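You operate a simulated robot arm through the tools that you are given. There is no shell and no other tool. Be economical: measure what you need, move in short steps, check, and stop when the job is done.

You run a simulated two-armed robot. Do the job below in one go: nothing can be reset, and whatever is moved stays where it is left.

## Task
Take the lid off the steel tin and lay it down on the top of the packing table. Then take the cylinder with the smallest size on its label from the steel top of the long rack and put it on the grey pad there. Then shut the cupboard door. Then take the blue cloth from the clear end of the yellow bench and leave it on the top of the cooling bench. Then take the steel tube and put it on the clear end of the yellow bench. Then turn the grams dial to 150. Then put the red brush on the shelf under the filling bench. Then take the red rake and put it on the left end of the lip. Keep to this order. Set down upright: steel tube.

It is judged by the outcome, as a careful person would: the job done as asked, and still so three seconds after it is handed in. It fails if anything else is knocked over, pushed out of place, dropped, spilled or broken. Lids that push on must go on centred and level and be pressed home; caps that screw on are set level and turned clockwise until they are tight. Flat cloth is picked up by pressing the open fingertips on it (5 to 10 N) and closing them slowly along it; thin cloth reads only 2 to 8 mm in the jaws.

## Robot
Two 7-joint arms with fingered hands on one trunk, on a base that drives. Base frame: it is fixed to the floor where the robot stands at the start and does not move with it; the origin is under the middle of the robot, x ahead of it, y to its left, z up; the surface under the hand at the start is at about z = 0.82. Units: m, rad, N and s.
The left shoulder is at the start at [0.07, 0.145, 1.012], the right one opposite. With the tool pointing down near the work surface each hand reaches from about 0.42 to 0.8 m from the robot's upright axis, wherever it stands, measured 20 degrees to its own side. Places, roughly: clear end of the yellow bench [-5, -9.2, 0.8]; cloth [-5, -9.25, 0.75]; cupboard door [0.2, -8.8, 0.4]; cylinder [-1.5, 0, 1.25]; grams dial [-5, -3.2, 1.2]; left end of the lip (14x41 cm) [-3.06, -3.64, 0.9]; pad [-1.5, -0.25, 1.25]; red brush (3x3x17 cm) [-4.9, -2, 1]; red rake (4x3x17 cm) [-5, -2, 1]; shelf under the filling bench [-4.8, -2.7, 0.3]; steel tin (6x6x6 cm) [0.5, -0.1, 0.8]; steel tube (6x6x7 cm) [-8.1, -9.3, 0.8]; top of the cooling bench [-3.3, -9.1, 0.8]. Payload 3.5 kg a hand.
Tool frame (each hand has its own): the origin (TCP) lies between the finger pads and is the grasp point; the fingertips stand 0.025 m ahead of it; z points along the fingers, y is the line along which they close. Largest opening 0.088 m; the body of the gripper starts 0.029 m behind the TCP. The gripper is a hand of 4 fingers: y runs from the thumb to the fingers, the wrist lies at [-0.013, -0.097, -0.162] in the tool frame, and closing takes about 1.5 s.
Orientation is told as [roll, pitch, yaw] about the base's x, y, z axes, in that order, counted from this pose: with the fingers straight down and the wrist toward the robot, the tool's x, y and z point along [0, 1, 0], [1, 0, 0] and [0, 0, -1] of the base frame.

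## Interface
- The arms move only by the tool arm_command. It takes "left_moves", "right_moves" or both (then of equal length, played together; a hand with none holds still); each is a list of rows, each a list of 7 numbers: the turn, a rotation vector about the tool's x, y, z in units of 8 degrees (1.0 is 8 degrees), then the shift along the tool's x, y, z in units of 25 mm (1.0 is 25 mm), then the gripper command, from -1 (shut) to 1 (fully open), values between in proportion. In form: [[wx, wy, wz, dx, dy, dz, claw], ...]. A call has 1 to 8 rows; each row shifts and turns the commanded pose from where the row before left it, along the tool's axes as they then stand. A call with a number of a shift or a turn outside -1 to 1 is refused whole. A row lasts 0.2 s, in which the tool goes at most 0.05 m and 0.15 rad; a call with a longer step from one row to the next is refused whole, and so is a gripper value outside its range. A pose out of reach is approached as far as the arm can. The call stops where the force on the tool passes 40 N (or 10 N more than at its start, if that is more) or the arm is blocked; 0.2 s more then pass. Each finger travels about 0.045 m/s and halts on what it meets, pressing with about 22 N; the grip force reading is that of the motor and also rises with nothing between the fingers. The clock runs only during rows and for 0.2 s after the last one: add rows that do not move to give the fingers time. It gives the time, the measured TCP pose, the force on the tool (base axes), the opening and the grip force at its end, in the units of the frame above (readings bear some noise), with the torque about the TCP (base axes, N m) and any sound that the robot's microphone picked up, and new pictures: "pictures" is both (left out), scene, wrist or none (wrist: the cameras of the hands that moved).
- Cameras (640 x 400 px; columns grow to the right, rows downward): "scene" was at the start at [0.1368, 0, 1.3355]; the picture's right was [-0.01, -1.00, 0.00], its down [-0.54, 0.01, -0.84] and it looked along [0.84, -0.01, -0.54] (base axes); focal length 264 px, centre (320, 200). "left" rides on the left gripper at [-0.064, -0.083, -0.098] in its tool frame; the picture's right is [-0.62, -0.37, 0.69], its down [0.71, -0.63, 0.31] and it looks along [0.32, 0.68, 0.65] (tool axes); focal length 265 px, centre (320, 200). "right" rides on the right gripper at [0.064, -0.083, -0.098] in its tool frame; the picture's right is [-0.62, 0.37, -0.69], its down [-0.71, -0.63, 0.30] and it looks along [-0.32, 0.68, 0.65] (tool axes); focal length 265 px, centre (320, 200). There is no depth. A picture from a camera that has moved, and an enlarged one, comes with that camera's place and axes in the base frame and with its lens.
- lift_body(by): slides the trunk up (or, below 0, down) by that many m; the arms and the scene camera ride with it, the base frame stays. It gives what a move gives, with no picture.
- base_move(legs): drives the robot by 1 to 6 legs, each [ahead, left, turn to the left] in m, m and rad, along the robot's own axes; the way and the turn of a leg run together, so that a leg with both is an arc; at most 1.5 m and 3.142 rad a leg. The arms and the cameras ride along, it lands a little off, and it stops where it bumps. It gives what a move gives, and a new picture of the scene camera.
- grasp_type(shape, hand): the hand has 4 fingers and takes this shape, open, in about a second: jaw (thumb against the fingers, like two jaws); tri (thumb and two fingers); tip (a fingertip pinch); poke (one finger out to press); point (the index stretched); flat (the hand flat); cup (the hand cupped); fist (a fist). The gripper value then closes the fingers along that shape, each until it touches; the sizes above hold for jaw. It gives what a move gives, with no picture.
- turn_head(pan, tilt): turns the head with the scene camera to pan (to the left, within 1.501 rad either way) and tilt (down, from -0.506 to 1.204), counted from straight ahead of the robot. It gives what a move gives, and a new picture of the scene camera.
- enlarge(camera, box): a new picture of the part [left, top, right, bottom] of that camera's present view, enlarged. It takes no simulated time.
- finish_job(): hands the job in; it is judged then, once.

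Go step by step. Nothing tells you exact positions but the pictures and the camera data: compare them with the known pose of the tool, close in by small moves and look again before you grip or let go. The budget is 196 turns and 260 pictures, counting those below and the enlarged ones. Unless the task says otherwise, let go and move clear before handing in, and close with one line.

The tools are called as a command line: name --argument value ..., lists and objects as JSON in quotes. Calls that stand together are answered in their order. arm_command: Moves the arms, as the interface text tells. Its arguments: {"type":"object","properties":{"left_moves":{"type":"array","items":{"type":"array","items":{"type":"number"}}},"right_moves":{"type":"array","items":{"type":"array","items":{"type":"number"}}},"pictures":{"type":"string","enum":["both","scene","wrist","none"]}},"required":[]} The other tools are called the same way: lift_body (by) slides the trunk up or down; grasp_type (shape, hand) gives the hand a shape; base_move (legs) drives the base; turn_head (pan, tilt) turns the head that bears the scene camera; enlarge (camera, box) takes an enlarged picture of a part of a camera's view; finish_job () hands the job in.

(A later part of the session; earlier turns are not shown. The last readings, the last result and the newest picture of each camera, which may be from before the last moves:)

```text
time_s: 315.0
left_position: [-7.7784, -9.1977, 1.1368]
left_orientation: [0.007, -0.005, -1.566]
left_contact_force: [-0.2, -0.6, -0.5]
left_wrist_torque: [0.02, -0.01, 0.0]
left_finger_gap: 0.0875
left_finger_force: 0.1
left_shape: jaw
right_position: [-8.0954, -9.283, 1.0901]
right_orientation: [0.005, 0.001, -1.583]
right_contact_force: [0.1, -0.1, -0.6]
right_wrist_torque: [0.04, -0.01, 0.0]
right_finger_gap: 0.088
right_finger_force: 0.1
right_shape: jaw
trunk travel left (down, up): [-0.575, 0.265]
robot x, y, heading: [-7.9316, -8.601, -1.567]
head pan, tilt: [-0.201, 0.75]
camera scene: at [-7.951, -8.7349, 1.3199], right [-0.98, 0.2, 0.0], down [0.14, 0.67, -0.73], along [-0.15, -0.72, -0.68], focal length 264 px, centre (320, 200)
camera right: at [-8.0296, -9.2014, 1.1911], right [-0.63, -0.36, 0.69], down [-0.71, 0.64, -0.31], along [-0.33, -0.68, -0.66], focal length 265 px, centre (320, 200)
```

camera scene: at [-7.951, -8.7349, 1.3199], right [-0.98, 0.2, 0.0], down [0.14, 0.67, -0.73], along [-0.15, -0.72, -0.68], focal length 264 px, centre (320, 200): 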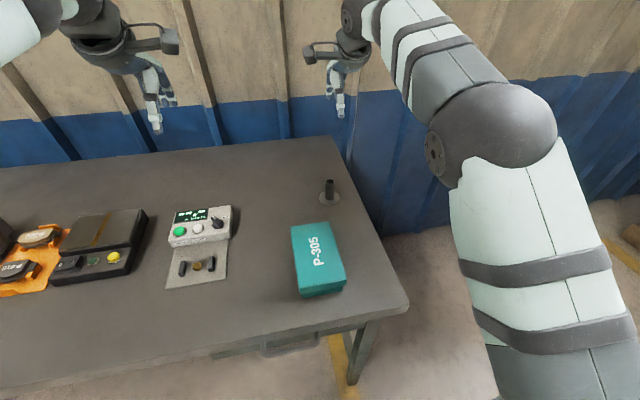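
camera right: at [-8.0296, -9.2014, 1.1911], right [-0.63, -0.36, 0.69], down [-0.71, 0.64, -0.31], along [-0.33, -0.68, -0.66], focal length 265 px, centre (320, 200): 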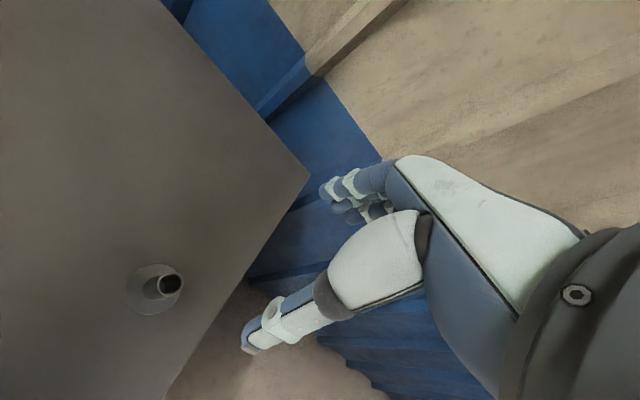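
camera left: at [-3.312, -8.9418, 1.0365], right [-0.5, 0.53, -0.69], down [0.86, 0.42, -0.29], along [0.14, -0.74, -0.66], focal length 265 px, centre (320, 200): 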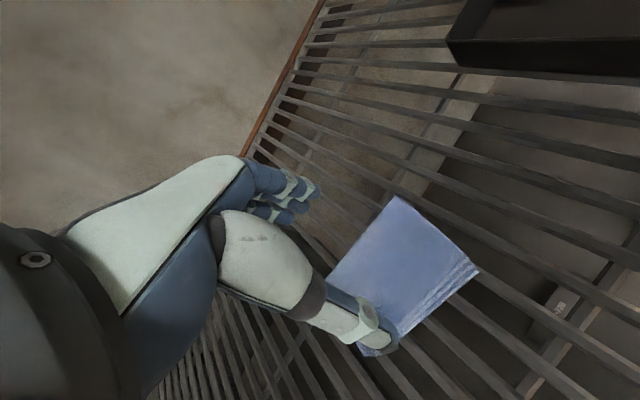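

Tube axis at [-8.088, -9.28], top at about 0.86. I centre and descend.

arm_command --right_moves '[[0, 0, 0, 0.3, -0.12, 0.9, 1], [0, 0, 0, 0, 0, 0.9, 1], [0, 0, 0, 0, 0, 0.9, 1], [0, 0, 0, 0, 0, 0.9, 0.6], [0, 0, 0, 0, 0, 0.9, 0.6], [0, 0, 0, 0, 0, 0.9, 0.6], [0, 0, 0, 0, 0, 0.9, 0.6], [0, 0, 0, 0, 0, 0, 0.6]]' --pictures "wrist"

```text
time_s: 316.8
left_position: [-7.7783, -9.1961, 1.1387]
left_orientation: [0.006, -0.007, -1.567]
left_contact_force: [0.3, -0.2, -1.1]
left_wrist_torque: [0.01, 0.03, -0.03]
left_finger_gap: 0.0877
left_finger_force: 0.1
left_shape: jaw
right_position: [-8.086, -9.2803, 0.9359]
right_orientation: [0.004, -0.003, -1.583]
right_contact_force: [-0.4, -0.3, -0.1]
right_wrist_torque: [-0.02, -0.01, 0.01]
right_finger_gap: 0.0707
right_finger_force: 0.0
right_shape: jaw
trunk travel left (down, up): [-0.575, 0.265]
robot x, y, heading: [-7.9298, -8.6011, -1.568]
head pan, tilt: [-0.201, 0.75]
camera right: at [-8.0201, -9.1967, 1.0359], right [-0.63, -0.36, 0.69], down [-0.71, 0.64, -0.31], along [-0.33, -0.68, -0.65], focal length 265 px, centre (320, 200)
```

right: 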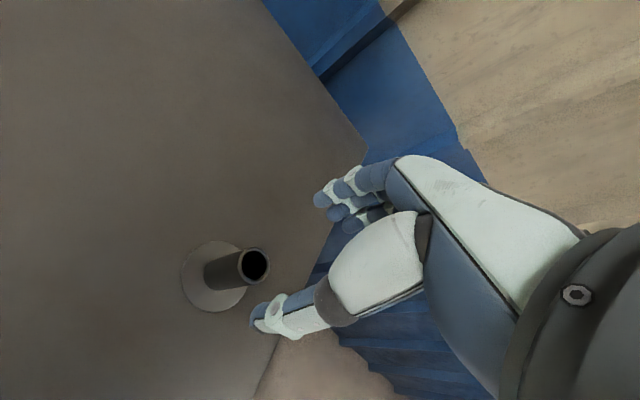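

arm_command --right_moves '[[0, 0, 0, -0.1, 0.06, 0.9, 0.4], [0, 0, 0, 0, 0, 0.9, 0.4], [0, 0, 0, 0, 0, 0.9, 0.4], [0, 0, 0, 0, 0, 0.7, 0.4], [0, 0, 0, 0, 0, 0, 0.4]]' --pictures "wrist"

```text
time_s: 318.0
left_position: [-7.7793, -9.1979, 1.1387]
left_orientation: [0.008, -0.004, -1.568]
left_contact_force: [0.1, 0.1, -0.1]
left_wrist_torque: [-0.01, 0.02, 0.02]
left_finger_gap: 0.0876
left_finger_force: 0.0
left_shape: jaw
right_position: [-8.0878, -9.2815, 0.8515]
right_orientation: [0.006, -0.001, -1.583]
right_contact_force: [0.3, 0.1, 0.6]
right_wrist_torque: [-0.01, 0.0, 0.01]
right_finger_gap: 0.0618
right_finger_force: 0.0
right_shape: jaw
trunk travel left (down, up): [-0.575, 0.265]
robot x, y, heading: [-7.9308, -8.6028, -1.571]
head pan, tilt: [-0.201, 0.75]
camera right: at [-8.0215, -9.199, 0.9501], right [-0.63, -0.36, 0.69], down [-0.71, 0.64, -0.31], along [-0.33, -0.68, -0.65], focal length 265 px, centre (320, 200)
```

right: 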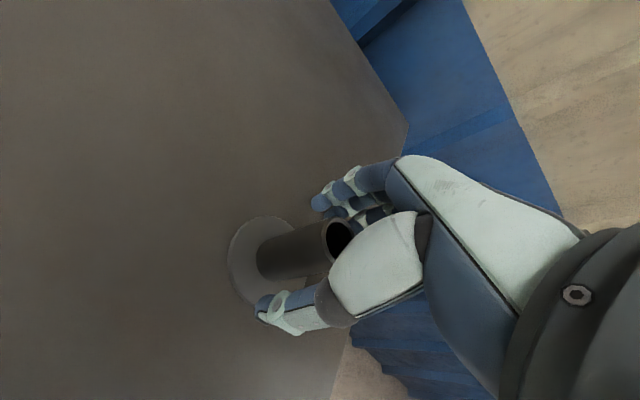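

The tube is between the fingers. I close on it.

arm_command --right_moves '[[0, 0, 0, 0, 0, 0, 0.1], [0, 0, 0, 0, 0, 0, -0.2], [0, 0, 0, 0, 0, 0, -0.5], [0, 0, 0, 0, 0, 0, -0.9], [0, 0, 0, 0, 0, 0, -0.9]]' --pictures "wrist"

arm_command --right_moves '[[0, 0, 0, 0, 0, -0.3, -0.9], [0, 0, 0, 0, 0, -0.8, -0.9], [0, 0, 0, 0, 0, -1, -0.9], [0, 0, 0, 0, 0, -1, -0.9], [0, 0, 0, 0, 0, -1, -0.9], [0, 0, 0, 0, 0, -1, -0.9], [0, 0, 0, 0, 0, -1, -0.9], [0, 0, 0, 0, 0, -1, -0.9]]' --pictures "wrist"

```text
time_s: 319.2
left_position: [-7.7787, -9.1971, 1.1383]
left_orientation: [0.006, -0.004, -1.567]
left_contact_force: [0.4, 0.0, 1.5]
left_wrist_torque: [0.0, 0.01, 0.02]
left_finger_gap: 0.0877
left_finger_force: 0.1
left_shape: jaw
right_position: [-8.087, -9.2812, 0.8512]
right_orientation: [0.003, 0.001, -1.583]
right_contact_force: [0.0, -0.3, -0.1]
right_wrist_torque: [-0.01, -0.01, 0.0]
right_finger_gap: 0.019
right_finger_force: 21.8
right_shape: jaw
trunk travel left (down, up): [-0.575, 0.265]
robot x, y, heading: [-7.9347, -8.6045, -1.566]
head pan, tilt: [-0.201, 0.75]
camera right: at [-8.0214, -9.1991, 0.9501], right [-0.63, -0.36, 0.69], down [-0.71, 0.64, -0.31], along [-0.33, -0.68, -0.65], focal length 265 px, centre (320, 200)
```

right: 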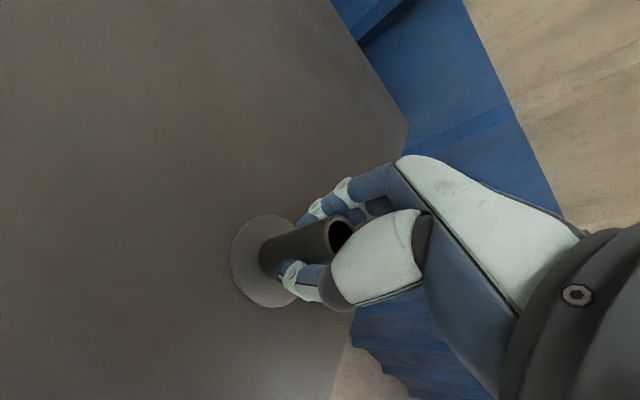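

```text
time_s: 321.0
left_position: [-7.7783, -9.1967, 1.1382]
left_orientation: [0.007, -0.006, -1.567]
left_contact_force: [0.6, 0.0, -0.2]
left_wrist_torque: [0.0, 0.03, -0.02]
left_finger_gap: 0.0874
left_finger_force: 0.0
left_shape: jaw
right_position: [-8.0888, -9.281, 1.0278]
right_orientation: [0.004, -0.002, -1.584]
right_contact_force: [0.9, 0.1, -2.0]
right_wrist_torque: [-0.03, -0.01, 0.03]
right_finger_gap: 0.0191
right_finger_force: 22.3
right_shape: jaw
trunk travel left (down, up): [-0.575, 0.265]
robot x, y, heading: [-7.9346, -8.6004, -1.567]
head pan, tilt: [-0.201, 0.75]
camera right: at [-8.0232, -9.198, 1.1273], right [-0.63, -0.36, 0.69], down [-0.71, 0.64, -0.31], along [-0.33, -0.68, -0.65], focal length 265 px, centre (320, 200)
```

right: 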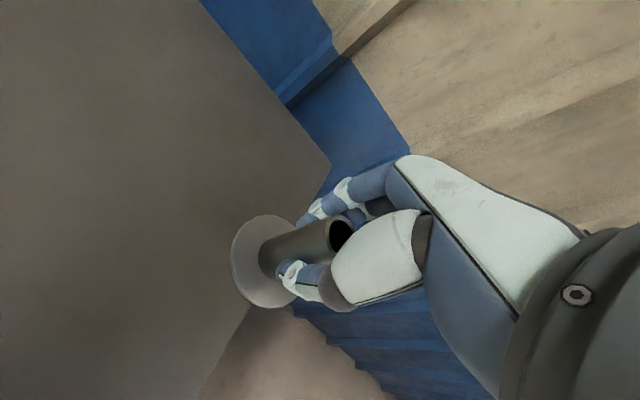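

The tube is held upright. I back off and slide east to the clear end of the yellow bench.

base_move --legs '[[-0.6, 0, 0], [0, 1.5, 0], [0, 1.5, 0]]'

turn_head --pan 0 --tilt 0.65

```text
time_s: 338.3
left_position: [-4.8385, -8.6274, 1.1381]
left_orientation: [0.006, -0.006, -1.605]
left_contact_force: [0.7, 0.2, -1.3]
left_wrist_torque: [0.01, -0.01, -0.04]
left_finger_gap: 0.0875
left_finger_force: 0.1
left_shape: jaw
right_position: [-5.1505, -8.6998, 1.027]
right_orientation: [0.005, 0.0, -1.62]
right_contact_force: [0.0, 0.7, -2.7]
right_wrist_torque: [0.01, -0.01, 0.0]
right_finger_gap: 0.019
right_finger_force: 21.9
right_shape: jaw
trunk travel left (down, up): [-0.575, 0.265]
robot x, y, heading: [-4.9708, -8.0283, -1.608]
head pan, tilt: [-0.201, 0.75]
camera scene: at [-4.9929, -8.1577, 1.32], right [-0.97, 0.24, 0.0], down [0.16, 0.66, -0.73], along [-0.17, -0.71, -0.68], focal length 264 px, centre (320, 200)
```

scene: 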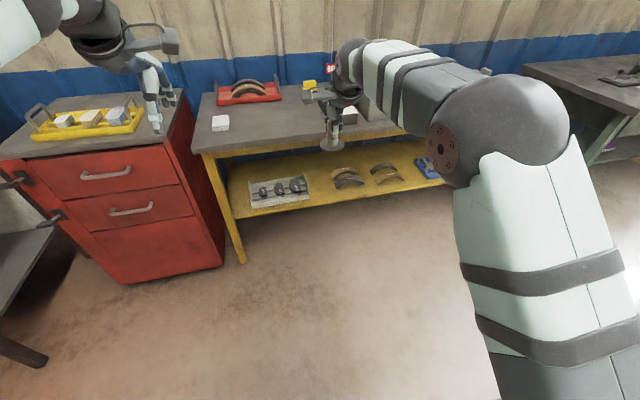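

```text
time_s: 339.0
left_position: [-4.8385, -8.6266, 1.1382]
left_orientation: [0.008, -0.007, -1.602]
left_contact_force: [-1.5, -0.1, -0.9]
left_wrist_torque: [0.03, 0.01, 0.0]
left_finger_gap: 0.0876
left_finger_force: 0.0
left_shape: jaw
right_position: [-5.1507, -8.7012, 1.0265]
right_orientation: [0.007, 0.002, -1.62]
right_contact_force: [0.4, 0.2, -3.1]
right_wrist_torque: [0.0, 0.03, -0.01]
right_finger_gap: 0.0191
right_finger_force: 22.2
right_shape: jaw
trunk travel left (down, up): [-0.575, 0.265]
robot x, y, heading: [-4.9687, -8.0265, -1.607]
head pan, tilt: [0.0, 0.649]
camera scene: at [-4.9766, -8.1639, 1.3286], right [-1.0, 0.04, 0.0], down [0.02, 0.6, -0.8], along [-0.03, -0.8, -0.61], focal length 264 px, centre (320, 200)
```

scene: 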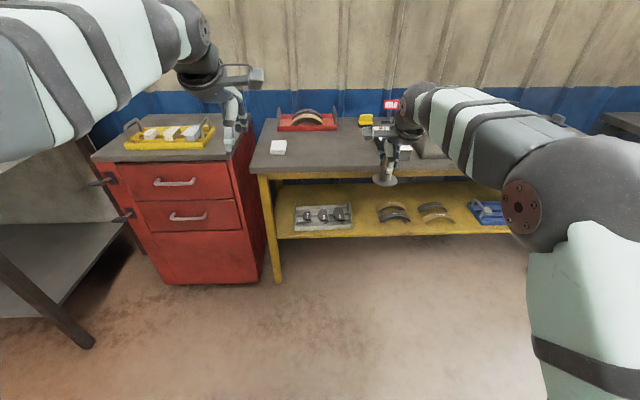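

base_move --legs '[[0.49, 0.1, 0.03]]'

arm_command --right_moves '[[0, 0, 0, 0, 0, 0.5, -0.9], [0, 0, 0, 0, 0, 0.5, -0.9], [0, 0, 0, 0, 0, 0, -0.9]]'

```text
time_s: 341.9
left_position: [-4.7334, -9.0996, 1.1385]
left_orientation: [0.007, -0.006, -1.576]
left_contact_force: [-2.3, -0.2, -0.2]
left_wrist_torque: [0.01, 0.02, 0.02]
left_finger_gap: 0.0876
left_finger_force: 0.1
left_shape: jaw
right_position: [-5.0443, -9.1822, 1.0276]
right_orientation: [0.006, 0.001, -1.593]
right_contact_force: [0.0, -1.0, -2.3]
right_wrist_torque: [0.02, 0.0, 0.01]
right_finger_gap: 0.0193
right_finger_force: 22.1
right_shape: jaw
trunk travel left (down, up): [-0.575, 0.265]
robot x, y, heading: [-4.8823, -8.505, -1.581]
head pan, tilt: [0.0, 0.649]
camera scene: at [-4.8849, -8.641, 1.3286], right [-1.0, 0.01, 0.0], down [0.01, 0.6, -0.8], along [-0.01, -0.8, -0.6], focal length 264 px, centre (320, 200)
```

scene: 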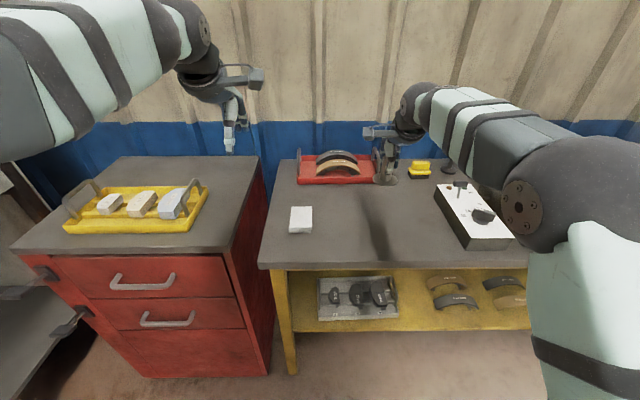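

```text
time_s: 342.7
left_position: [-4.7343, -9.0997, 1.1387]
left_orientation: [0.008, -0.006, -1.579]
left_contact_force: [0.3, -0.4, -0.2]
left_wrist_torque: [0.02, 0.02, -0.03]
left_finger_gap: 0.0878
left_finger_force: 0.0
left_shape: jaw
right_position: [-5.0462, -9.1801, 1.0021]
right_orientation: [0.006, 0.001, -1.594]
right_contact_force: [-0.4, 0.2, -3.1]
right_wrist_torque: [-0.01, 0.01, -0.02]
right_finger_gap: 0.0188
right_finger_force: 22.4
right_shape: jaw
trunk travel left (down, up): [-0.575, 0.265]
robot x, y, heading: [-4.8774, -8.5057, -1.584]
head pan, tilt: [0.0, 0.649]
camera scene: at [-4.8849, -8.641, 1.3286], right [-1.0, 0.01, 0.0], down [0.01, 0.6, -0.8], along [-0.01, -0.8, -0.6], focal length 264 px, centre (320, 200)
camera right: at [-4.9786, -9.0985, 1.1017], right [-0.63, -0.35, 0.69], down [-0.7, 0.65, -0.31], along [-0.34, -0.68, -0.66], focal length 265 px, centre (320, 200)
```

scene: 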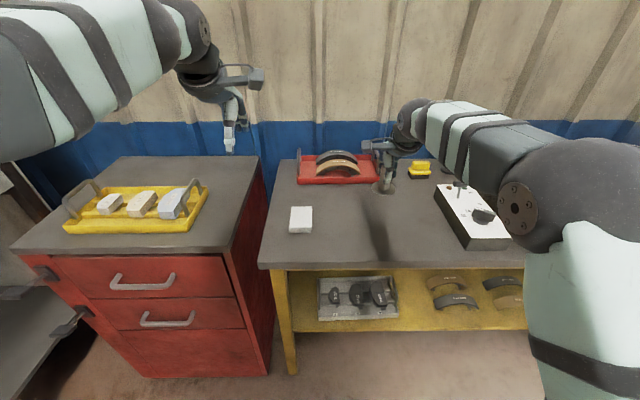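
right: 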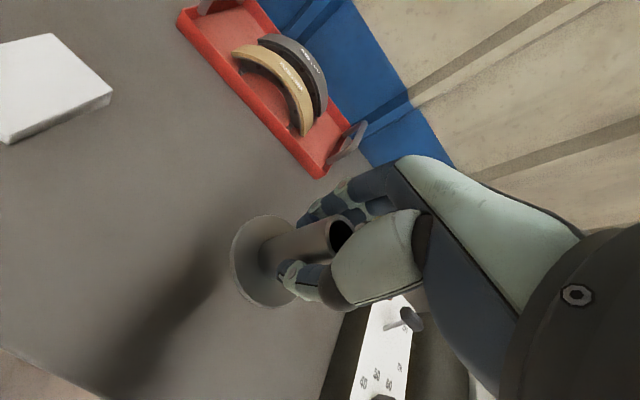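

Good spot. I lower toward the bench.

arm_command --right_moves '[[0, 0, 0, 0, 0, 0.95, -0.9], [0, 0, 0, 0, 0, 0.95, -0.9], [0, 0, 0, 0, 0, 0.95, -0.9], [0, 0, 0, 0, 0, 0.95, -0.9], [0, 0, 0, 0, 0, 0.95, -0.9], [0, 0, 0, 0, 0, 0.5, -0.9], [0, 0, 0, 0, 0, 0.2, -0.9], [0, 0, 0, 0, 0, 0, -0.9]]' --pictures "wrist"

```text
time_s: 344.5
left_position: [-4.7347, -9.101, 1.1383]
left_orientation: [0.008, -0.005, -1.577]
left_contact_force: [0.9, -0.3, -0.5]
left_wrist_torque: [-0.03, 0.03, 0.0]
left_finger_gap: 0.0874
left_finger_force: 0.0
left_shape: jaw
right_position: [-5.0458, -9.1815, 0.8658]
right_orientation: [0.003, 0.0, -1.595]
right_contact_force: [0.2, -0.2, -3.2]
right_wrist_torque: [0.01, -0.03, -0.03]
right_finger_gap: 0.0191
right_finger_force: 21.6
right_shape: jaw
trunk travel left (down, up): [-0.575, 0.265]
robot x, y, heading: [-4.879, -8.5062, -1.579]
head pan, tilt: [0.0, 0.649]
camera right: at [-4.9788, -9.1, 0.9656], right [-0.63, -0.35, 0.69], down [-0.7, 0.65, -0.31], along [-0.34, -0.68, -0.65], focal length 265 px, centre (320, 200)
```

right: 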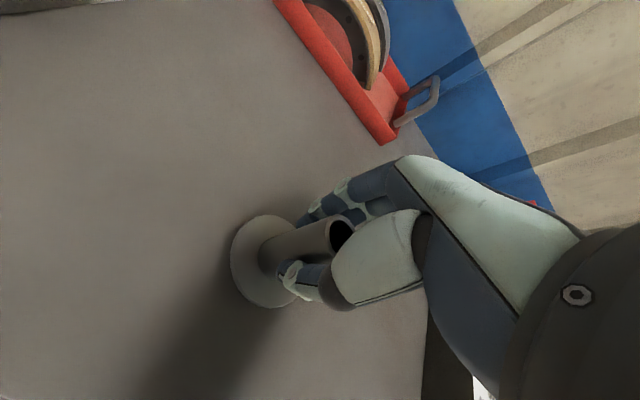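

arm_command --right_moves '[[0, 0, 0, 0, 0, 0.14, -0.9], [0, 0, 0, 0, 0, 0.14, -0.9], [0, 0, 0, 0, 0, 0.14, -0.9], [0, 0, 0, 0, 0, 0.14, -0.9], [0, 0, 0, 0, 0, 0, -0.9]]' --pictures "none"

```text
time_s: 345.7
left_position: [-4.7353, -9.1015, 1.1392]
left_orientation: [0.006, -0.007, -1.58]
left_contact_force: [-0.1, 0.9, 0.2]
left_wrist_torque: [-0.06, 0.02, -0.01]
left_finger_gap: 0.0876
left_finger_force: 0.1
left_shape: jaw
right_position: [-5.0442, -9.1819, 0.8509]
right_orientation: [0.005, -0.001, -1.594]
right_contact_force: [0.4, 0.5, -2.2]
right_wrist_torque: [-0.01, -0.04, 0.02]
right_finger_gap: 0.019
right_finger_force: 21.8
right_shape: jaw
trunk travel left (down, up): [-0.575, 0.265]
robot x, y, heading: [-4.8793, -8.5075, -1.582]
head pan, tilt: [0.0, 0.649]
```

arm_command --right_moves '[[0, 0, 0, 0, 0, 0.1, -0.9], [0, 0, 0, 0, 0, 0.1, -0.9], [0, 0, 0, 0, 0, 0, -0.9]]' --pictures "none"

```text
time_s: 346.5
left_position: [-4.7337, -9.0995, 1.1395]
left_orientation: [0.008, -0.007, -1.577]
left_contact_force: [-0.1, -0.7, -0.4]
left_wrist_torque: [0.01, -0.01, 0.0]
left_finger_gap: 0.0875
left_finger_force: 0.0
left_shape: jaw
right_position: [-5.0461, -9.1821, 0.8496]
right_orientation: [0.004, -0.008, -1.594]
right_contact_force: [0.2, -0.6, 9.2]
right_wrist_torque: [-0.06, 0.04, -0.01]
right_finger_gap: 0.0194
right_finger_force: 22.0
right_shape: jaw
trunk travel left (down, up): [-0.575, 0.265]
robot x, y, heading: [-4.8852, -8.5044, -1.579]
head pan, tilt: [0.0, 0.649]
```

Contact. I ease off a millimetre, release and rise straight up.

arm_command --right_moves '[[0, 0, 0, 0, 0, -0.06, -0.9], [0, 0, 0, 0, 0, 0, -0.4], [0, 0, 0, 0, 0, 0, 0], [0, 0, 0, 0, 0, 0, 0.4], [0, 0, 0, 0, 0, 0, 0.6], [0, 0, 0, 0, 0, -0.8, 0.6], [0, 0, 0, 0, 0, -1, 0.6], [0, 0, 0, 0, 0, -1, 0.6]]' --pictures "none"

arm_command --right_moves '[[0, 0, 0, 0, 0, -1, 1], [0, 0, 0, 0, 0, -1, 1], [0, 0, 0, 0, 0, -1, 1], [0, 0, 0, 0, -0.5, -1, 1], [0, 0, 0, 0, -0.5, -1, 1], [0, 0, 0, 0, -0.5, -1, 1], [0, 0, 0, -0.5, -1, -1, 1], [0, 0, 0, -0.5, -1, -1, 1]]'

```text
time_s: 348.3
left_position: [-4.7339, -9.0993, 1.1387]
left_orientation: [0.007, -0.006, -1.576]
left_contact_force: [-0.2, 0.1, 0.1]
left_wrist_torque: [0.04, -0.01, 0.01]
left_finger_gap: 0.0877
left_finger_force: 0.1
left_shape: jaw
right_position: [-5.0454, -9.1804, 0.918]
right_orientation: [0.004, 0.001, -1.593]
right_contact_force: [-0.6, -0.4, -1.6]
right_wrist_torque: [-0.02, -0.01, -0.01]
right_finger_gap: 0.0702
right_finger_force: 0.1
right_shape: jaw
trunk travel left (down, up): [-0.575, 0.265]
robot x, y, heading: [-4.879, -8.5041, -1.583]
head pan, tilt: [0.0, 0.649]
```

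```text
time_s: 350.1
left_position: [-4.7347, -9.0991, 1.1388]
left_orientation: [0.008, -0.007, -1.578]
left_contact_force: [-0.1, 0.1, -0.2]
left_wrist_torque: [-0.01, -0.01, -0.03]
left_finger_gap: 0.0877
left_finger_force: 0.0
left_shape: jaw
right_position: [-5.0703, -9.0927, 1.1182]
right_orientation: [0.005, -0.002, -1.595]
right_contact_force: [-0.3, -0.6, 0.0]
right_wrist_torque: [-0.02, 0.03, 0.02]
right_finger_gap: 0.0876
right_finger_force: 0.0
right_shape: jaw
trunk travel left (down, up): [-0.575, 0.265]
robot x, y, heading: [-4.8781, -8.5055, -1.58]
head pan, tilt: [0.0, 0.649]
camera scene: at [-4.8852, -8.639, 1.3288], right [-1.0, 0.01, 0.0], down [0.01, 0.6, -0.8], along [-0.01, -0.8, -0.6], focal length 264 px, centre (320, 200)
camera right: at [-5.0044, -9.0093, 1.2177], right [-0.63, -0.35, 0.69], down [-0.7, 0.65, -0.31], along [-0.34, -0.68, -0.65], focal length 265 px, centre (320, 200)
```

scene: 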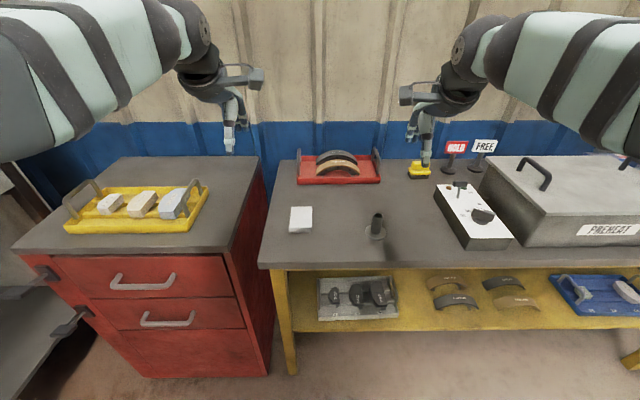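
right: 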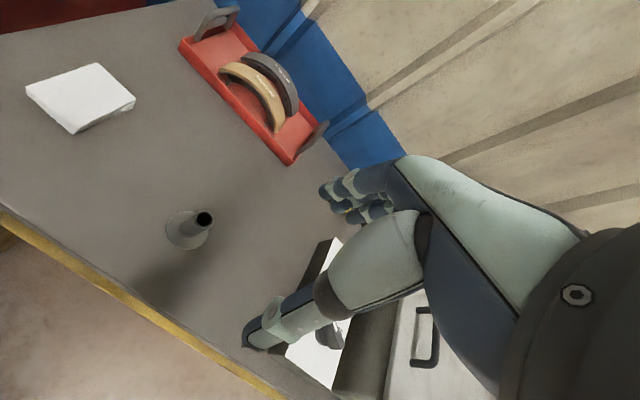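

The tube stands upright on the yellow bench. Next the grams dial far north at about [-5, -3.2]; I back off, turn around and look.

turn_head --pan 0 --tilt 0.15

base_move --legs '[[-0.9, 0, 0], [0, 0, 3.14]]'

```text
time_s: 351.0
left_position: [-4.7348, -9.101, 1.1378]
left_orientation: [0.008, -0.006, -1.579]
left_contact_force: [-0.3, -0.3, -1.1]
left_wrist_torque: [0.01, 0.04, 0.02]
left_finger_gap: 0.0876
left_finger_force: 0.0
left_shape: jaw
right_position: [-5.0706, -9.0935, 1.1163]
right_orientation: [0.005, -0.003, -1.593]
right_contact_force: [0.0, 0.3, 0.3]
right_wrist_torque: [0.03, -0.02, 0.01]
right_finger_gap: 0.0876
right_finger_force: 0.2
right_shape: jaw
trunk travel left (down, up): [-0.575, 0.265]
robot x, y, heading: [-4.8819, -8.5043, -1.583]
head pan, tilt: [0.0, 0.15]
camera scene: at [-4.8849, -8.6465, 1.3744], right [-1.0, 0.01, 0.0], down [0.0, 0.15, -0.99], along [-0.01, -0.99, -0.15], focal length 264 px, centre (320, 200)
```

scene: 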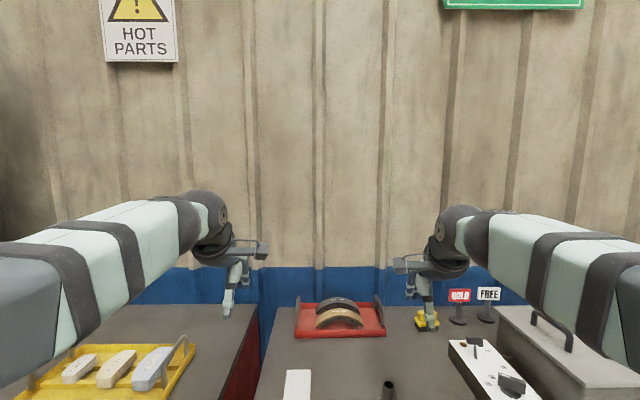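

```text
time_s: 363.1
left_position: [-5.0403, -7.0075, 1.1385]
left_orientation: [0.007, -0.006, 1.586]
left_contact_force: [-0.3, -0.2, 1.6]
left_wrist_torque: [0.02, -0.02, -0.04]
left_finger_gap: 0.0874
left_finger_force: 0.1
left_shape: jaw
right_position: [-4.7046, -7.008, 1.1169]
right_orientation: [0.003, -0.003, 1.57]
right_contact_force: [-0.4, 0.1, 0.3]
right_wrist_torque: [-0.02, 0.0, 0.02]
right_finger_gap: 0.0876
right_finger_force: 0.2
right_shape: jaw
trunk travel left (down, up): [-0.575, 0.265]
robot x, y, heading: [-4.8822, -7.6023, 1.584]
head pan, tilt: [0.0, 0.15]
camera scene: at [-4.8846, -7.457, 1.3744], right [1.0, 0.01, 0.0], down [0.0, -0.15, -0.99], along [-0.01, 0.99, -0.15], focal length 264 px, centre (320, 200)
```

scene: 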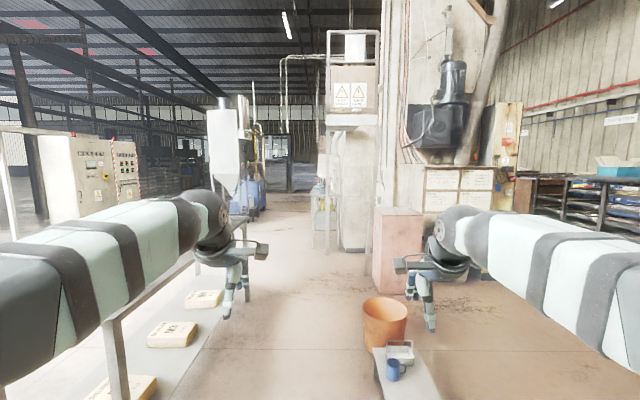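

enlarge --camera "scene" --box '[230, 110, 430, 260]'

```text
2.67 times, centred on (330, 185) of scene
camera zoom: at [-4.8846, -7.457, 1.3744], right [1.0, 0.01, 0.0], down [0.0, -0.15, -0.99], along [-0.01, 0.99, -0.15], focal length 705 px, centre (293, 240)
```

zoom: 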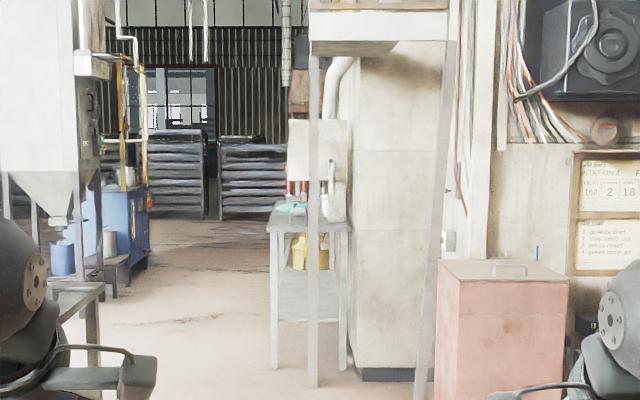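

The filling bench is ahead around x -5.0…-4.6, y from -3.5 northward. I drive north 2.5 m through the lane and look again.

base_move --legs '[[1.5, 0, 0], [1.1, 0, -0.01]]'

```text
time_s: 375.7
left_position: [-5.1408, -4.4293, 1.1381]
left_orientation: [0.007, -0.006, 1.612]
left_contact_force: [1.0, -0.5, 0.2]
left_wrist_torque: [-0.02, -0.03, 0.01]
left_finger_gap: 0.0876
left_finger_force: 0.1
left_shape: jaw
right_position: [-4.8029, -4.4209, 1.1169]
right_orientation: [0.003, -0.004, 1.596]
right_contact_force: [-0.7, 0.3, -0.5]
right_wrist_torque: [0.01, 0.02, 0.02]
right_finger_gap: 0.0874
right_finger_force: 0.0
right_shape: jaw
trunk travel left (down, up): [-0.575, 0.265]
robot x, y, heading: [-4.9662, -5.0152, 1.606]
head pan, tilt: [0.0, 0.15]
camera scene: at [-4.972, -4.8737, 1.3744], right [1.0, 0.04, 0.0], down [0.01, -0.15, -0.99], along [-0.04, 0.99, -0.15], focal length 264 px, centre (320, 200)
```

scene: 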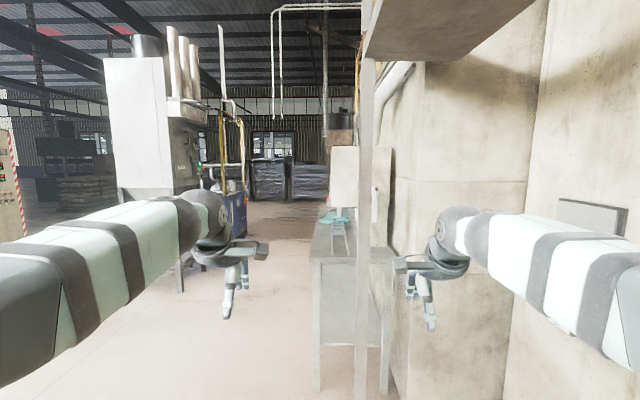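

I look left before sidestepping west of the bench.

turn_head --pan 1.0 --tilt 0.5

```text
time_s: 377.0
left_position: [-5.1392, -4.4305, 1.1389]
left_orientation: [0.007, -0.006, 1.609]
left_contact_force: [-0.5, 0.3, -0.8]
left_wrist_torque: [0.02, 0.0, 0.06]
left_finger_gap: 0.0876
left_finger_force: 0.1
left_shape: jaw
right_position: [-4.804, -4.4207, 1.1164]
right_orientation: [0.004, -0.002, 1.597]
right_contact_force: [0.9, 0.7, -0.7]
right_wrist_torque: [-0.01, -0.01, 0.01]
right_finger_gap: 0.0876
right_finger_force: 0.1
right_shape: jaw
trunk travel left (down, up): [-0.575, 0.265]
robot x, y, heading: [-4.9648, -5.0184, 1.609]
head pan, tilt: [1.0, 0.499]
camera scene: at [-5.0468, -4.9199, 1.3421], right [0.51, 0.86, 0.0], down [0.41, -0.24, -0.88], along [-0.76, 0.45, -0.48], focal length 264 px, centre (320, 200)
```

scene: 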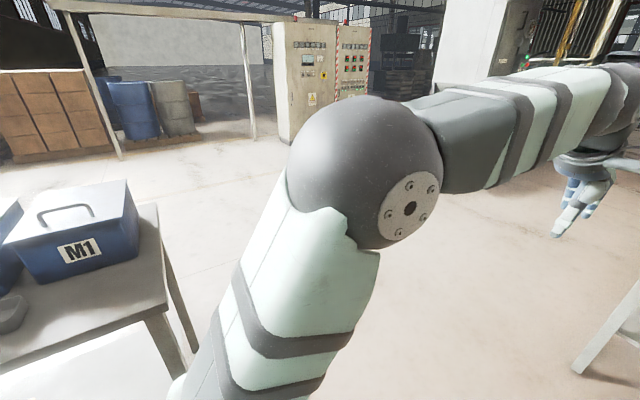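

turn_head --pan -0.4 --tilt 0.35

base_move --legs '[[0.3, 0.25, 0], [0.25, 0.3, 0], [0.3, 0.3, 0]]'

```text
time_s: 378.5
left_position: [-5.1396, -4.4297, 1.1378]
left_orientation: [0.007, -0.006, 1.612]
left_contact_force: [1.1, 0.8, 0.1]
left_wrist_torque: [0.02, -0.02, 0.02]
left_finger_gap: 0.0876
left_finger_force: 0.0
left_shape: jaw
right_position: [-4.804, -4.42, 1.1165]
right_orientation: [0.003, -0.002, 1.595]
right_contact_force: [0.2, 0.1, 0.3]
right_wrist_torque: [0.01, -0.02, -0.02]
right_finger_gap: 0.0877
right_finger_force: 0.1
right_shape: jaw
trunk travel left (down, up): [-0.575, 0.265]
robot x, y, heading: [-4.9659, -5.0178, 1.612]
head pan, tilt: [-0.4, 0.351]
camera scene: at [-4.9356, -4.8791, 1.3557], right [0.94, -0.35, 0.0], down [-0.12, -0.32, -0.94], along [0.33, 0.88, -0.34], focal length 264 px, centre (320, 200)
```

scene: 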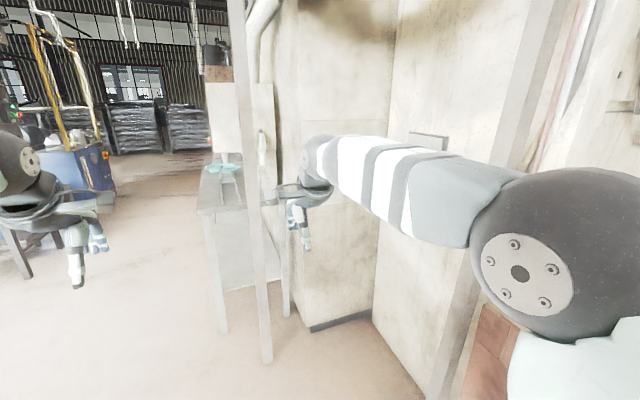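

```text
time_s: 385.2
left_position: [-6.0137, -3.6055, 1.1377]
left_orientation: [0.01, -0.006, 1.608]
left_contact_force: [-0.4, 0.1, -0.7]
left_wrist_torque: [-0.02, -0.01, 0.03]
left_finger_gap: 0.0876
left_finger_force: 0.1
left_shape: jaw
right_position: [-5.679, -3.5972, 1.1176]
right_orientation: [0.004, -0.001, 1.592]
right_contact_force: [-0.2, 0.3, 0.4]
right_wrist_torque: [-0.02, -0.03, -0.02]
right_finger_gap: 0.0876
right_finger_force: 0.1
right_shape: jaw
trunk travel left (down, up): [-0.575, 0.265]
robot x, y, heading: [-5.8433, -4.1906, 1.603]
head pan, tilt: [-0.4, 0.351]
camera scene: at [-5.8119, -4.0546, 1.3557], right [0.93, -0.36, 0.0], down [-0.12, -0.32, -0.94], along [0.34, 0.88, -0.34], focal length 264 px, centre (320, 200)
```

scene: 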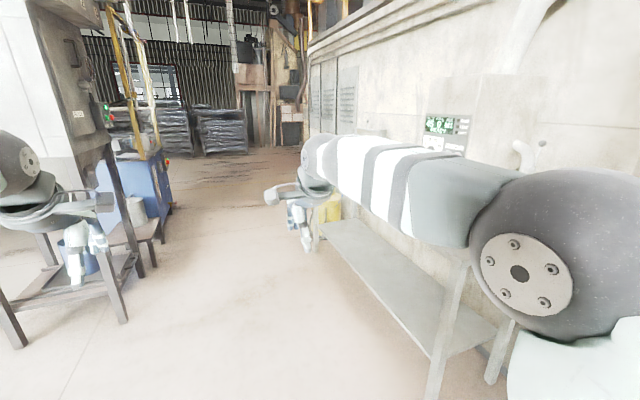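

base_move --legs '[[1.05, 0.12, 0], [0, 0, -1.6]]'

turn_head --pan 0 --tilt 0.4

```text
time_s: 394.7
left_position: [-5.4053, -2.9802, 1.138]
left_orientation: [0.007, -0.005, -0.013]
left_contact_force: [-0.6, 0.3, -0.1]
left_wrist_torque: [0.01, 0.03, 0.0]
left_finger_gap: 0.0879
left_finger_force: 0.2
left_shape: jaw
right_position: [-5.4136, -3.3146, 1.1168]
right_orientation: [0.003, -0.002, -0.029]
right_contact_force: [0.2, -1.0, -0.7]
right_wrist_torque: [0.01, 0.01, 0.0]
right_finger_gap: 0.0878
right_finger_force: 0.1
right_shape: jaw
trunk travel left (down, up): [-0.575, 0.265]
robot x, y, heading: [-6.0014, -3.1204, -0.011]
head pan, tilt: [-0.4, 0.351]
camera scene: at [-5.8672, -3.16, 1.3557], right [-0.4, -0.91, 0.0], down [-0.31, 0.14, -0.94], along [0.86, -0.38, -0.34], focal length 264 px, centre (320, 200)
```

scene: 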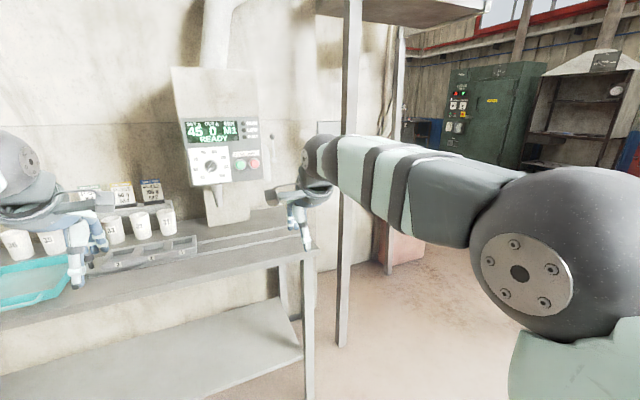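

```text
time_s: 395.6
left_position: [-5.4038, -2.9791, 1.1384]
left_orientation: [0.007, -0.003, -0.014]
left_contact_force: [0.3, -0.2, 0.5]
left_wrist_torque: [0.01, 0.0, 0.0]
left_finger_gap: 0.0873
left_finger_force: 0.0
left_shape: jaw
right_position: [-5.4117, -3.3152, 1.116]
right_orientation: [0.004, -0.001, -0.03]
right_contact_force: [-0.2, 0.9, 0.4]
right_wrist_torque: [-0.01, -0.01, 0.02]
right_finger_gap: 0.0879
right_finger_force: 0.1
right_shape: jaw
trunk travel left (down, up): [-0.575, 0.265]
robot x, y, heading: [-5.9959, -3.1223, -0.016]
head pan, tilt: [0.0, 0.4]
camera scene: at [-5.8597, -3.1239, 1.3512], right [-0.02, -1.0, 0.0], down [-0.39, 0.01, -0.92], along [0.92, -0.02, -0.39], focal length 264 px, centre (320, 200)
```

scene: 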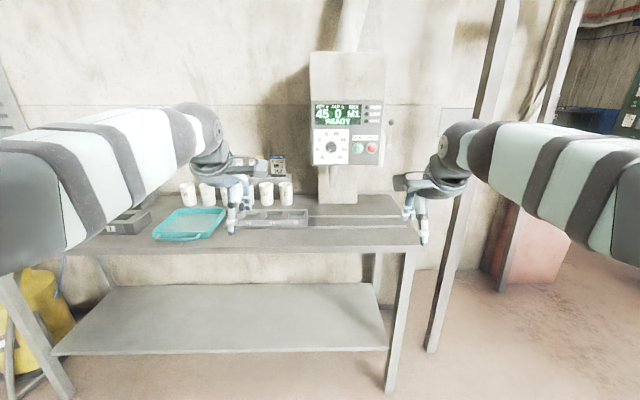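

enlarge --camera "scene" --box '[300, 90, 400, 170]'

enlarge --camera "scene" --box '[308, 125, 356, 168]'

```text
5.00 times, centred on (350, 130) of scene
camera zoom: at [-5.8597, -3.1239, 1.3512], right [-0.02, -1.0, 0.0], down [-0.39, 0.01, -0.92], along [0.92, -0.02, -0.39], focal length 1322 px, centre (170, 550)
```

zoom: 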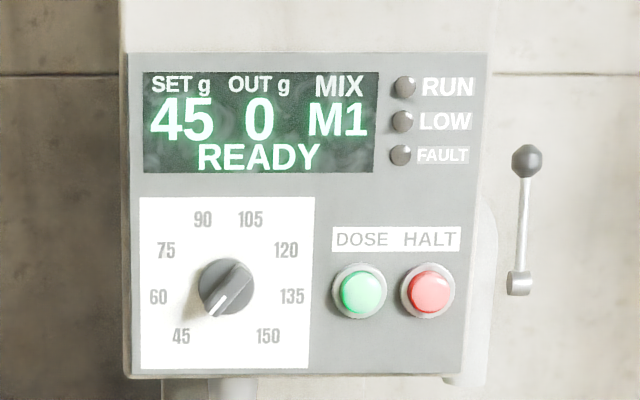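

```text
9.30 times, centred on (332, 146) of scene
camera zoom: at [-5.8597, -3.1239, 1.3512], right [-0.02, -1.0, 0.0], down [-0.39, 0.01, -0.92], along [0.92, -0.02, -0.39], focal length 2460 px, centre (208, 698)
```

zoom: 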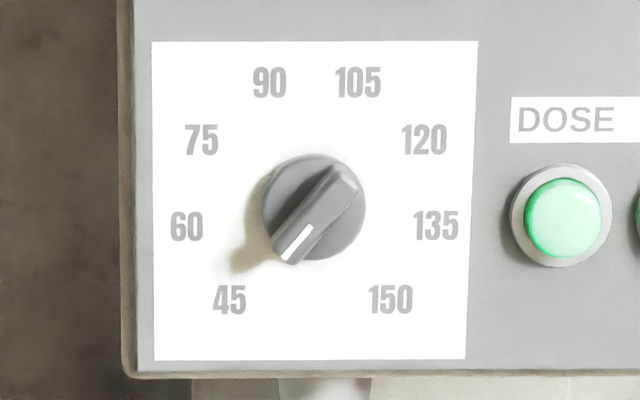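

The dial reads 45 now and the display shows "SET g 45", good feedback. The panel sits at the back of the bench, dial at about [-4.75, -3.19, 1.12]. I first turn the right hand to point forward here in the open.

arm_command --right_moves '[[-1, 0, 0, 0, 0, 0, 1], [-1, 0, 0, 0, 0, 0, 1], [-1, 0, 0, 0, 0, 0, 1], [-1, 0, 0, 0, 0, 0, 1], [-1, 0, 0, 0, 0, 0, 1], [-1, 0, 0, 0, 0, 0, 1]]' --left_moves '[[0, 0, 0, 0, -0.7, -0.5, 1], [0, 0, 0, 0, -0.7, -0.5, 1], [0, 0, 0, 0, -0.7, -0.5, 1], [0, 0, 0, 0, -0.7, -0.5, 1], [0, 0, 0, 0, -0.7, 0, 1], [0, 0, 0, 0, -0.7, 0, 1]]' --pictures "none"

arm_command --right_moves '[[-1, 0, 0, 0, 0, 0, 1], [-1, 0, 0, 0, 0, 0, 1], [-1, 0, 0, 0, 0, 0, 1], [-1, 0, 0, 0, 0, 0, 1], [-1, 0, 0, 0, 0, 0, 1], [-0.25, 0, 0, 0, 0, 0, 1]]' --pictures "none"

base_move --legs '[[0.35, 0.05, 0.014]]'

arm_command --right_moves '[[0, 0, 0, 0, 0, 0, 1]]' --pictures "wrist"

```text
time_s: 397.0
left_position: [-5.5087, -2.9762, 1.1885]
left_orientation: [0.009, -0.006, -0.013]
left_contact_force: [0.1, 0.3, 0.9]
left_wrist_torque: [0.01, -0.01, 0.03]
left_finger_gap: 0.0874
left_finger_force: 0.1
left_shape: jaw
right_position: [-5.4127, -3.3155, 1.1178]
right_orientation: [0.007, -0.843, -0.034]
right_contact_force: [0.1, -0.5, 0.2]
right_wrist_torque: [-0.01, -0.02, -0.04]
right_finger_gap: 0.0877
right_finger_force: 0.2
right_shape: jaw
trunk travel left (down, up): [-0.575, 0.265]
robot x, y, heading: [-5.9994, -3.1245, -0.019]
head pan, tilt: [0.0, 0.4]
```

```text
time_s: 398.4
left_position: [-5.5074, -2.9768, 1.1874]
left_orientation: [0.009, -0.006, -0.014]
left_contact_force: [-0.6, -0.5, 0.1]
left_wrist_torque: [-0.02, -0.02, -0.02]
left_finger_gap: 0.0879
left_finger_force: 0.0
left_shape: jaw
right_position: [-5.4112, -3.3168, 1.1165]
right_orientation: [2.117, -1.565, -2.146]
right_contact_force: [0.9, 0.1, 0.2]
right_wrist_torque: [-0.02, 0.03, -0.03]
right_finger_gap: 0.0878
right_finger_force: 0.0
right_shape: jaw
trunk travel left (down, up): [-0.575, 0.265]
robot x, y, heading: [-5.9985, -3.1194, -0.013]
head pan, tilt: [0.0, 0.4]
```

```text
time_s: 400.7
left_position: [-5.1697, -2.9259, 1.1874]
left_orientation: [0.007, -0.007, -0.003]
left_contact_force: [0.0, 0.9, 0.2]
left_wrist_torque: [-0.01, 0.01, 0.01]
left_finger_gap: 0.0877
left_finger_force: 0.1
left_shape: jaw
right_position: [-5.0687, -3.264, 1.1172]
right_orientation: [1.89, -1.564, -1.911]
right_contact_force: [0.7, 0.3, 0.6]
right_wrist_torque: [0.04, -0.01, 0.0]
right_finger_gap: 0.0876
right_finger_force: 0.0
right_shape: jaw
trunk travel left (down, up): [-0.575, 0.265]
robot x, y, heading: [-5.6585, -3.0764, -0.008]
head pan, tilt: [0.0, 0.4]
camera scene: at [-5.5186, -3.0762, 1.3512], right [-0.01, -1.0, 0.0], down [-0.39, 0.0, -0.92], along [0.92, -0.01, -0.39], focal length 264 px, centre (320, 200)
```

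scene: 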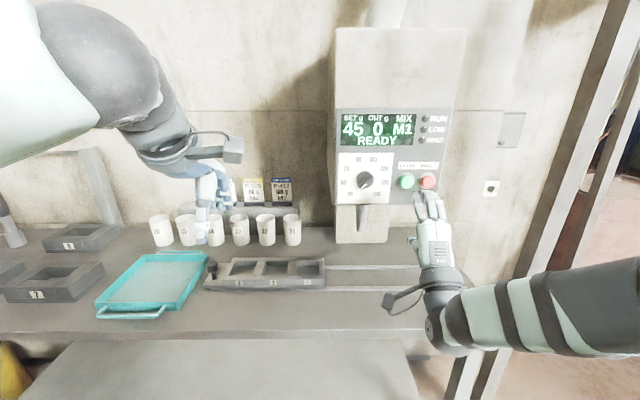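

```text
time_s: 401.1
left_position: [-5.1692, -2.9263, 1.1868]
left_orientation: [0.005, -0.006, -0.005]
left_contact_force: [0.1, -0.3, 0.8]
left_wrist_torque: [-0.01, 0.0, 0.02]
left_finger_gap: 0.0876
left_finger_force: 0.0
left_shape: jaw
right_position: [-5.0687, -3.2645, 1.117]
right_orientation: [1.949, -1.564, -1.968]
right_contact_force: [-0.8, 0.2, 0.2]
right_wrist_torque: [0.04, 0.02, 0.01]
right_finger_gap: 0.0877
right_finger_force: 0.1
right_shape: jaw
trunk travel left (down, up): [-0.575, 0.265]
robot x, y, heading: [-5.6593, -3.0721, -0.007]
head pan, tilt: [0.0, 0.4]
camera right: at [-5.1659, -3.1972, 1.0352], right [-0.71, -0.61, 0.36], down [0.29, -0.72, -0.63], along [0.65, -0.34, 0.68], focal length 265 px, centre (320, 200)
```

right: 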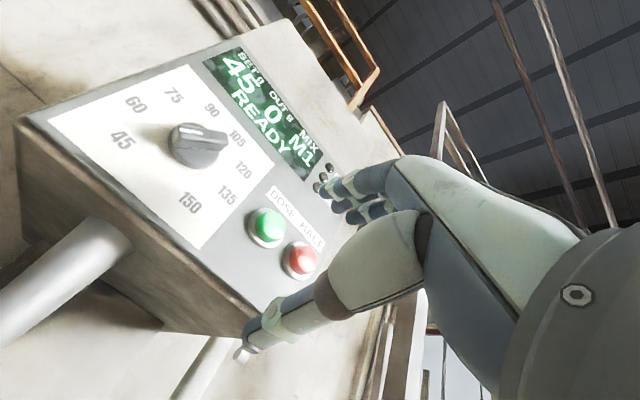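

Triangulated dial knob: [-4.978, -3.177, 1.167], about 37 mm across; its bar leans 40° clockwise from vertical. I move in front of it and roll the hand 50° so the fingers straddle the bar.

arm_command --right_moves '[[0, 0, 0, 0.875, 0.5, 0, 1], [0, 0, 0, 0.875, 0.5, 0, 1], [0, 0, 0, 0.875, 0.5, 0, 1], [0, 0, 0, 0.875, 0.5, 0, 1], [0, 0, -1, 0, 0, 0, 1], [0, 0, -1, 0, 0, 0, 1], [0, 0, -1, 0, 0, 0, 1], [0, 0, -1, 0, 0, 0, 1]]' --pictures "none"

arm_command --right_moves '[[0, 0, -1, 0, 0, 0, 0.3], [0, 0, -1, 0, 0, 0, 0.3], [0, 0, -0.25, 0, 0, 0, 0.3], [0, 0, 0, 0, 0, 0, 0.3]]'

```text
time_s: 402.9
left_position: [-5.1683, -2.9266, 1.1868]
left_orientation: [0.007, -0.008, -0.005]
left_contact_force: [0.1, 0.3, -0.2]
left_wrist_torque: [0.03, 0.01, 0.03]
left_finger_gap: 0.0874
left_finger_force: 0.1
left_shape: jaw
right_position: [-5.0673, -3.1818, 1.1711]
right_orientation: [-1.582, -1.065, 1.558]
right_contact_force: [1.4, 0.5, 0.0]
right_wrist_torque: [0.02, 0.01, 0.0]
right_finger_gap: 0.0877
right_finger_force: 0.0
right_shape: jaw
trunk travel left (down, up): [-0.575, 0.265]
robot x, y, heading: [-5.6565, -3.073, -0.006]
head pan, tilt: [0.0, 0.4]
```

```text
time_s: 403.9
left_position: [-5.1693, -2.9262, 1.1873]
left_orientation: [0.006, -0.008, -0.004]
left_contact_force: [-0.8, 0.3, -0.7]
left_wrist_torque: [-0.01, -0.05, 0.01]
left_finger_gap: 0.0874
left_finger_force: 0.0
left_shape: jaw
right_position: [-5.063, -3.1884, 1.1735]
right_orientation: [-1.568, -0.823, 1.523]
right_contact_force: [-0.3, -0.1, -1.0]
right_wrist_torque: [-0.03, 0.0, -0.02]
right_finger_gap: 0.0579
right_finger_force: 0.1
right_shape: jaw
right hand out of reach, approached as far as the arm can: row 1
trunk travel left (down, up): [-0.575, 0.265]
robot x, y, heading: [-5.6545, -3.0783, -0.014]
head pan, tilt: [0.0, 0.4]
camera scene: at [-5.5184, -3.0761, 1.3512], right [-0.01, -1.0, 0.0], down [-0.39, 0.0, -0.92], along [0.92, -0.01, -0.39], focal length 264 px, centre (320, 200)
camera right: at [-5.1616, -3.194, 1.0702], right [-0.7, -0.17, 0.69], down [0.26, -0.96, 0.02], along [0.66, 0.2, 0.72], focal length 265 px, centre (320, 200)
```

scene: 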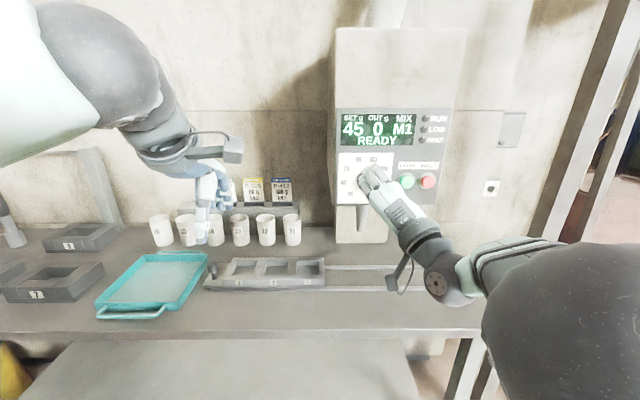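
right: 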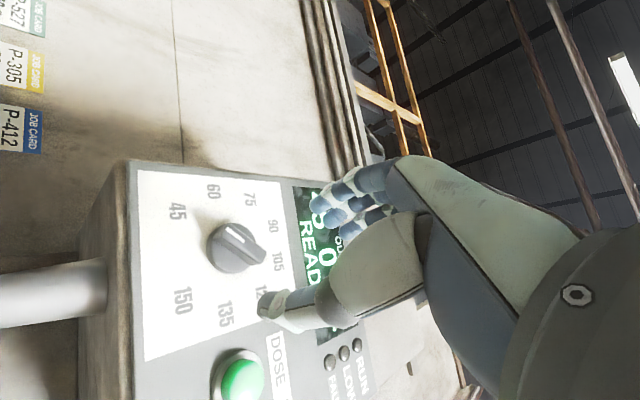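

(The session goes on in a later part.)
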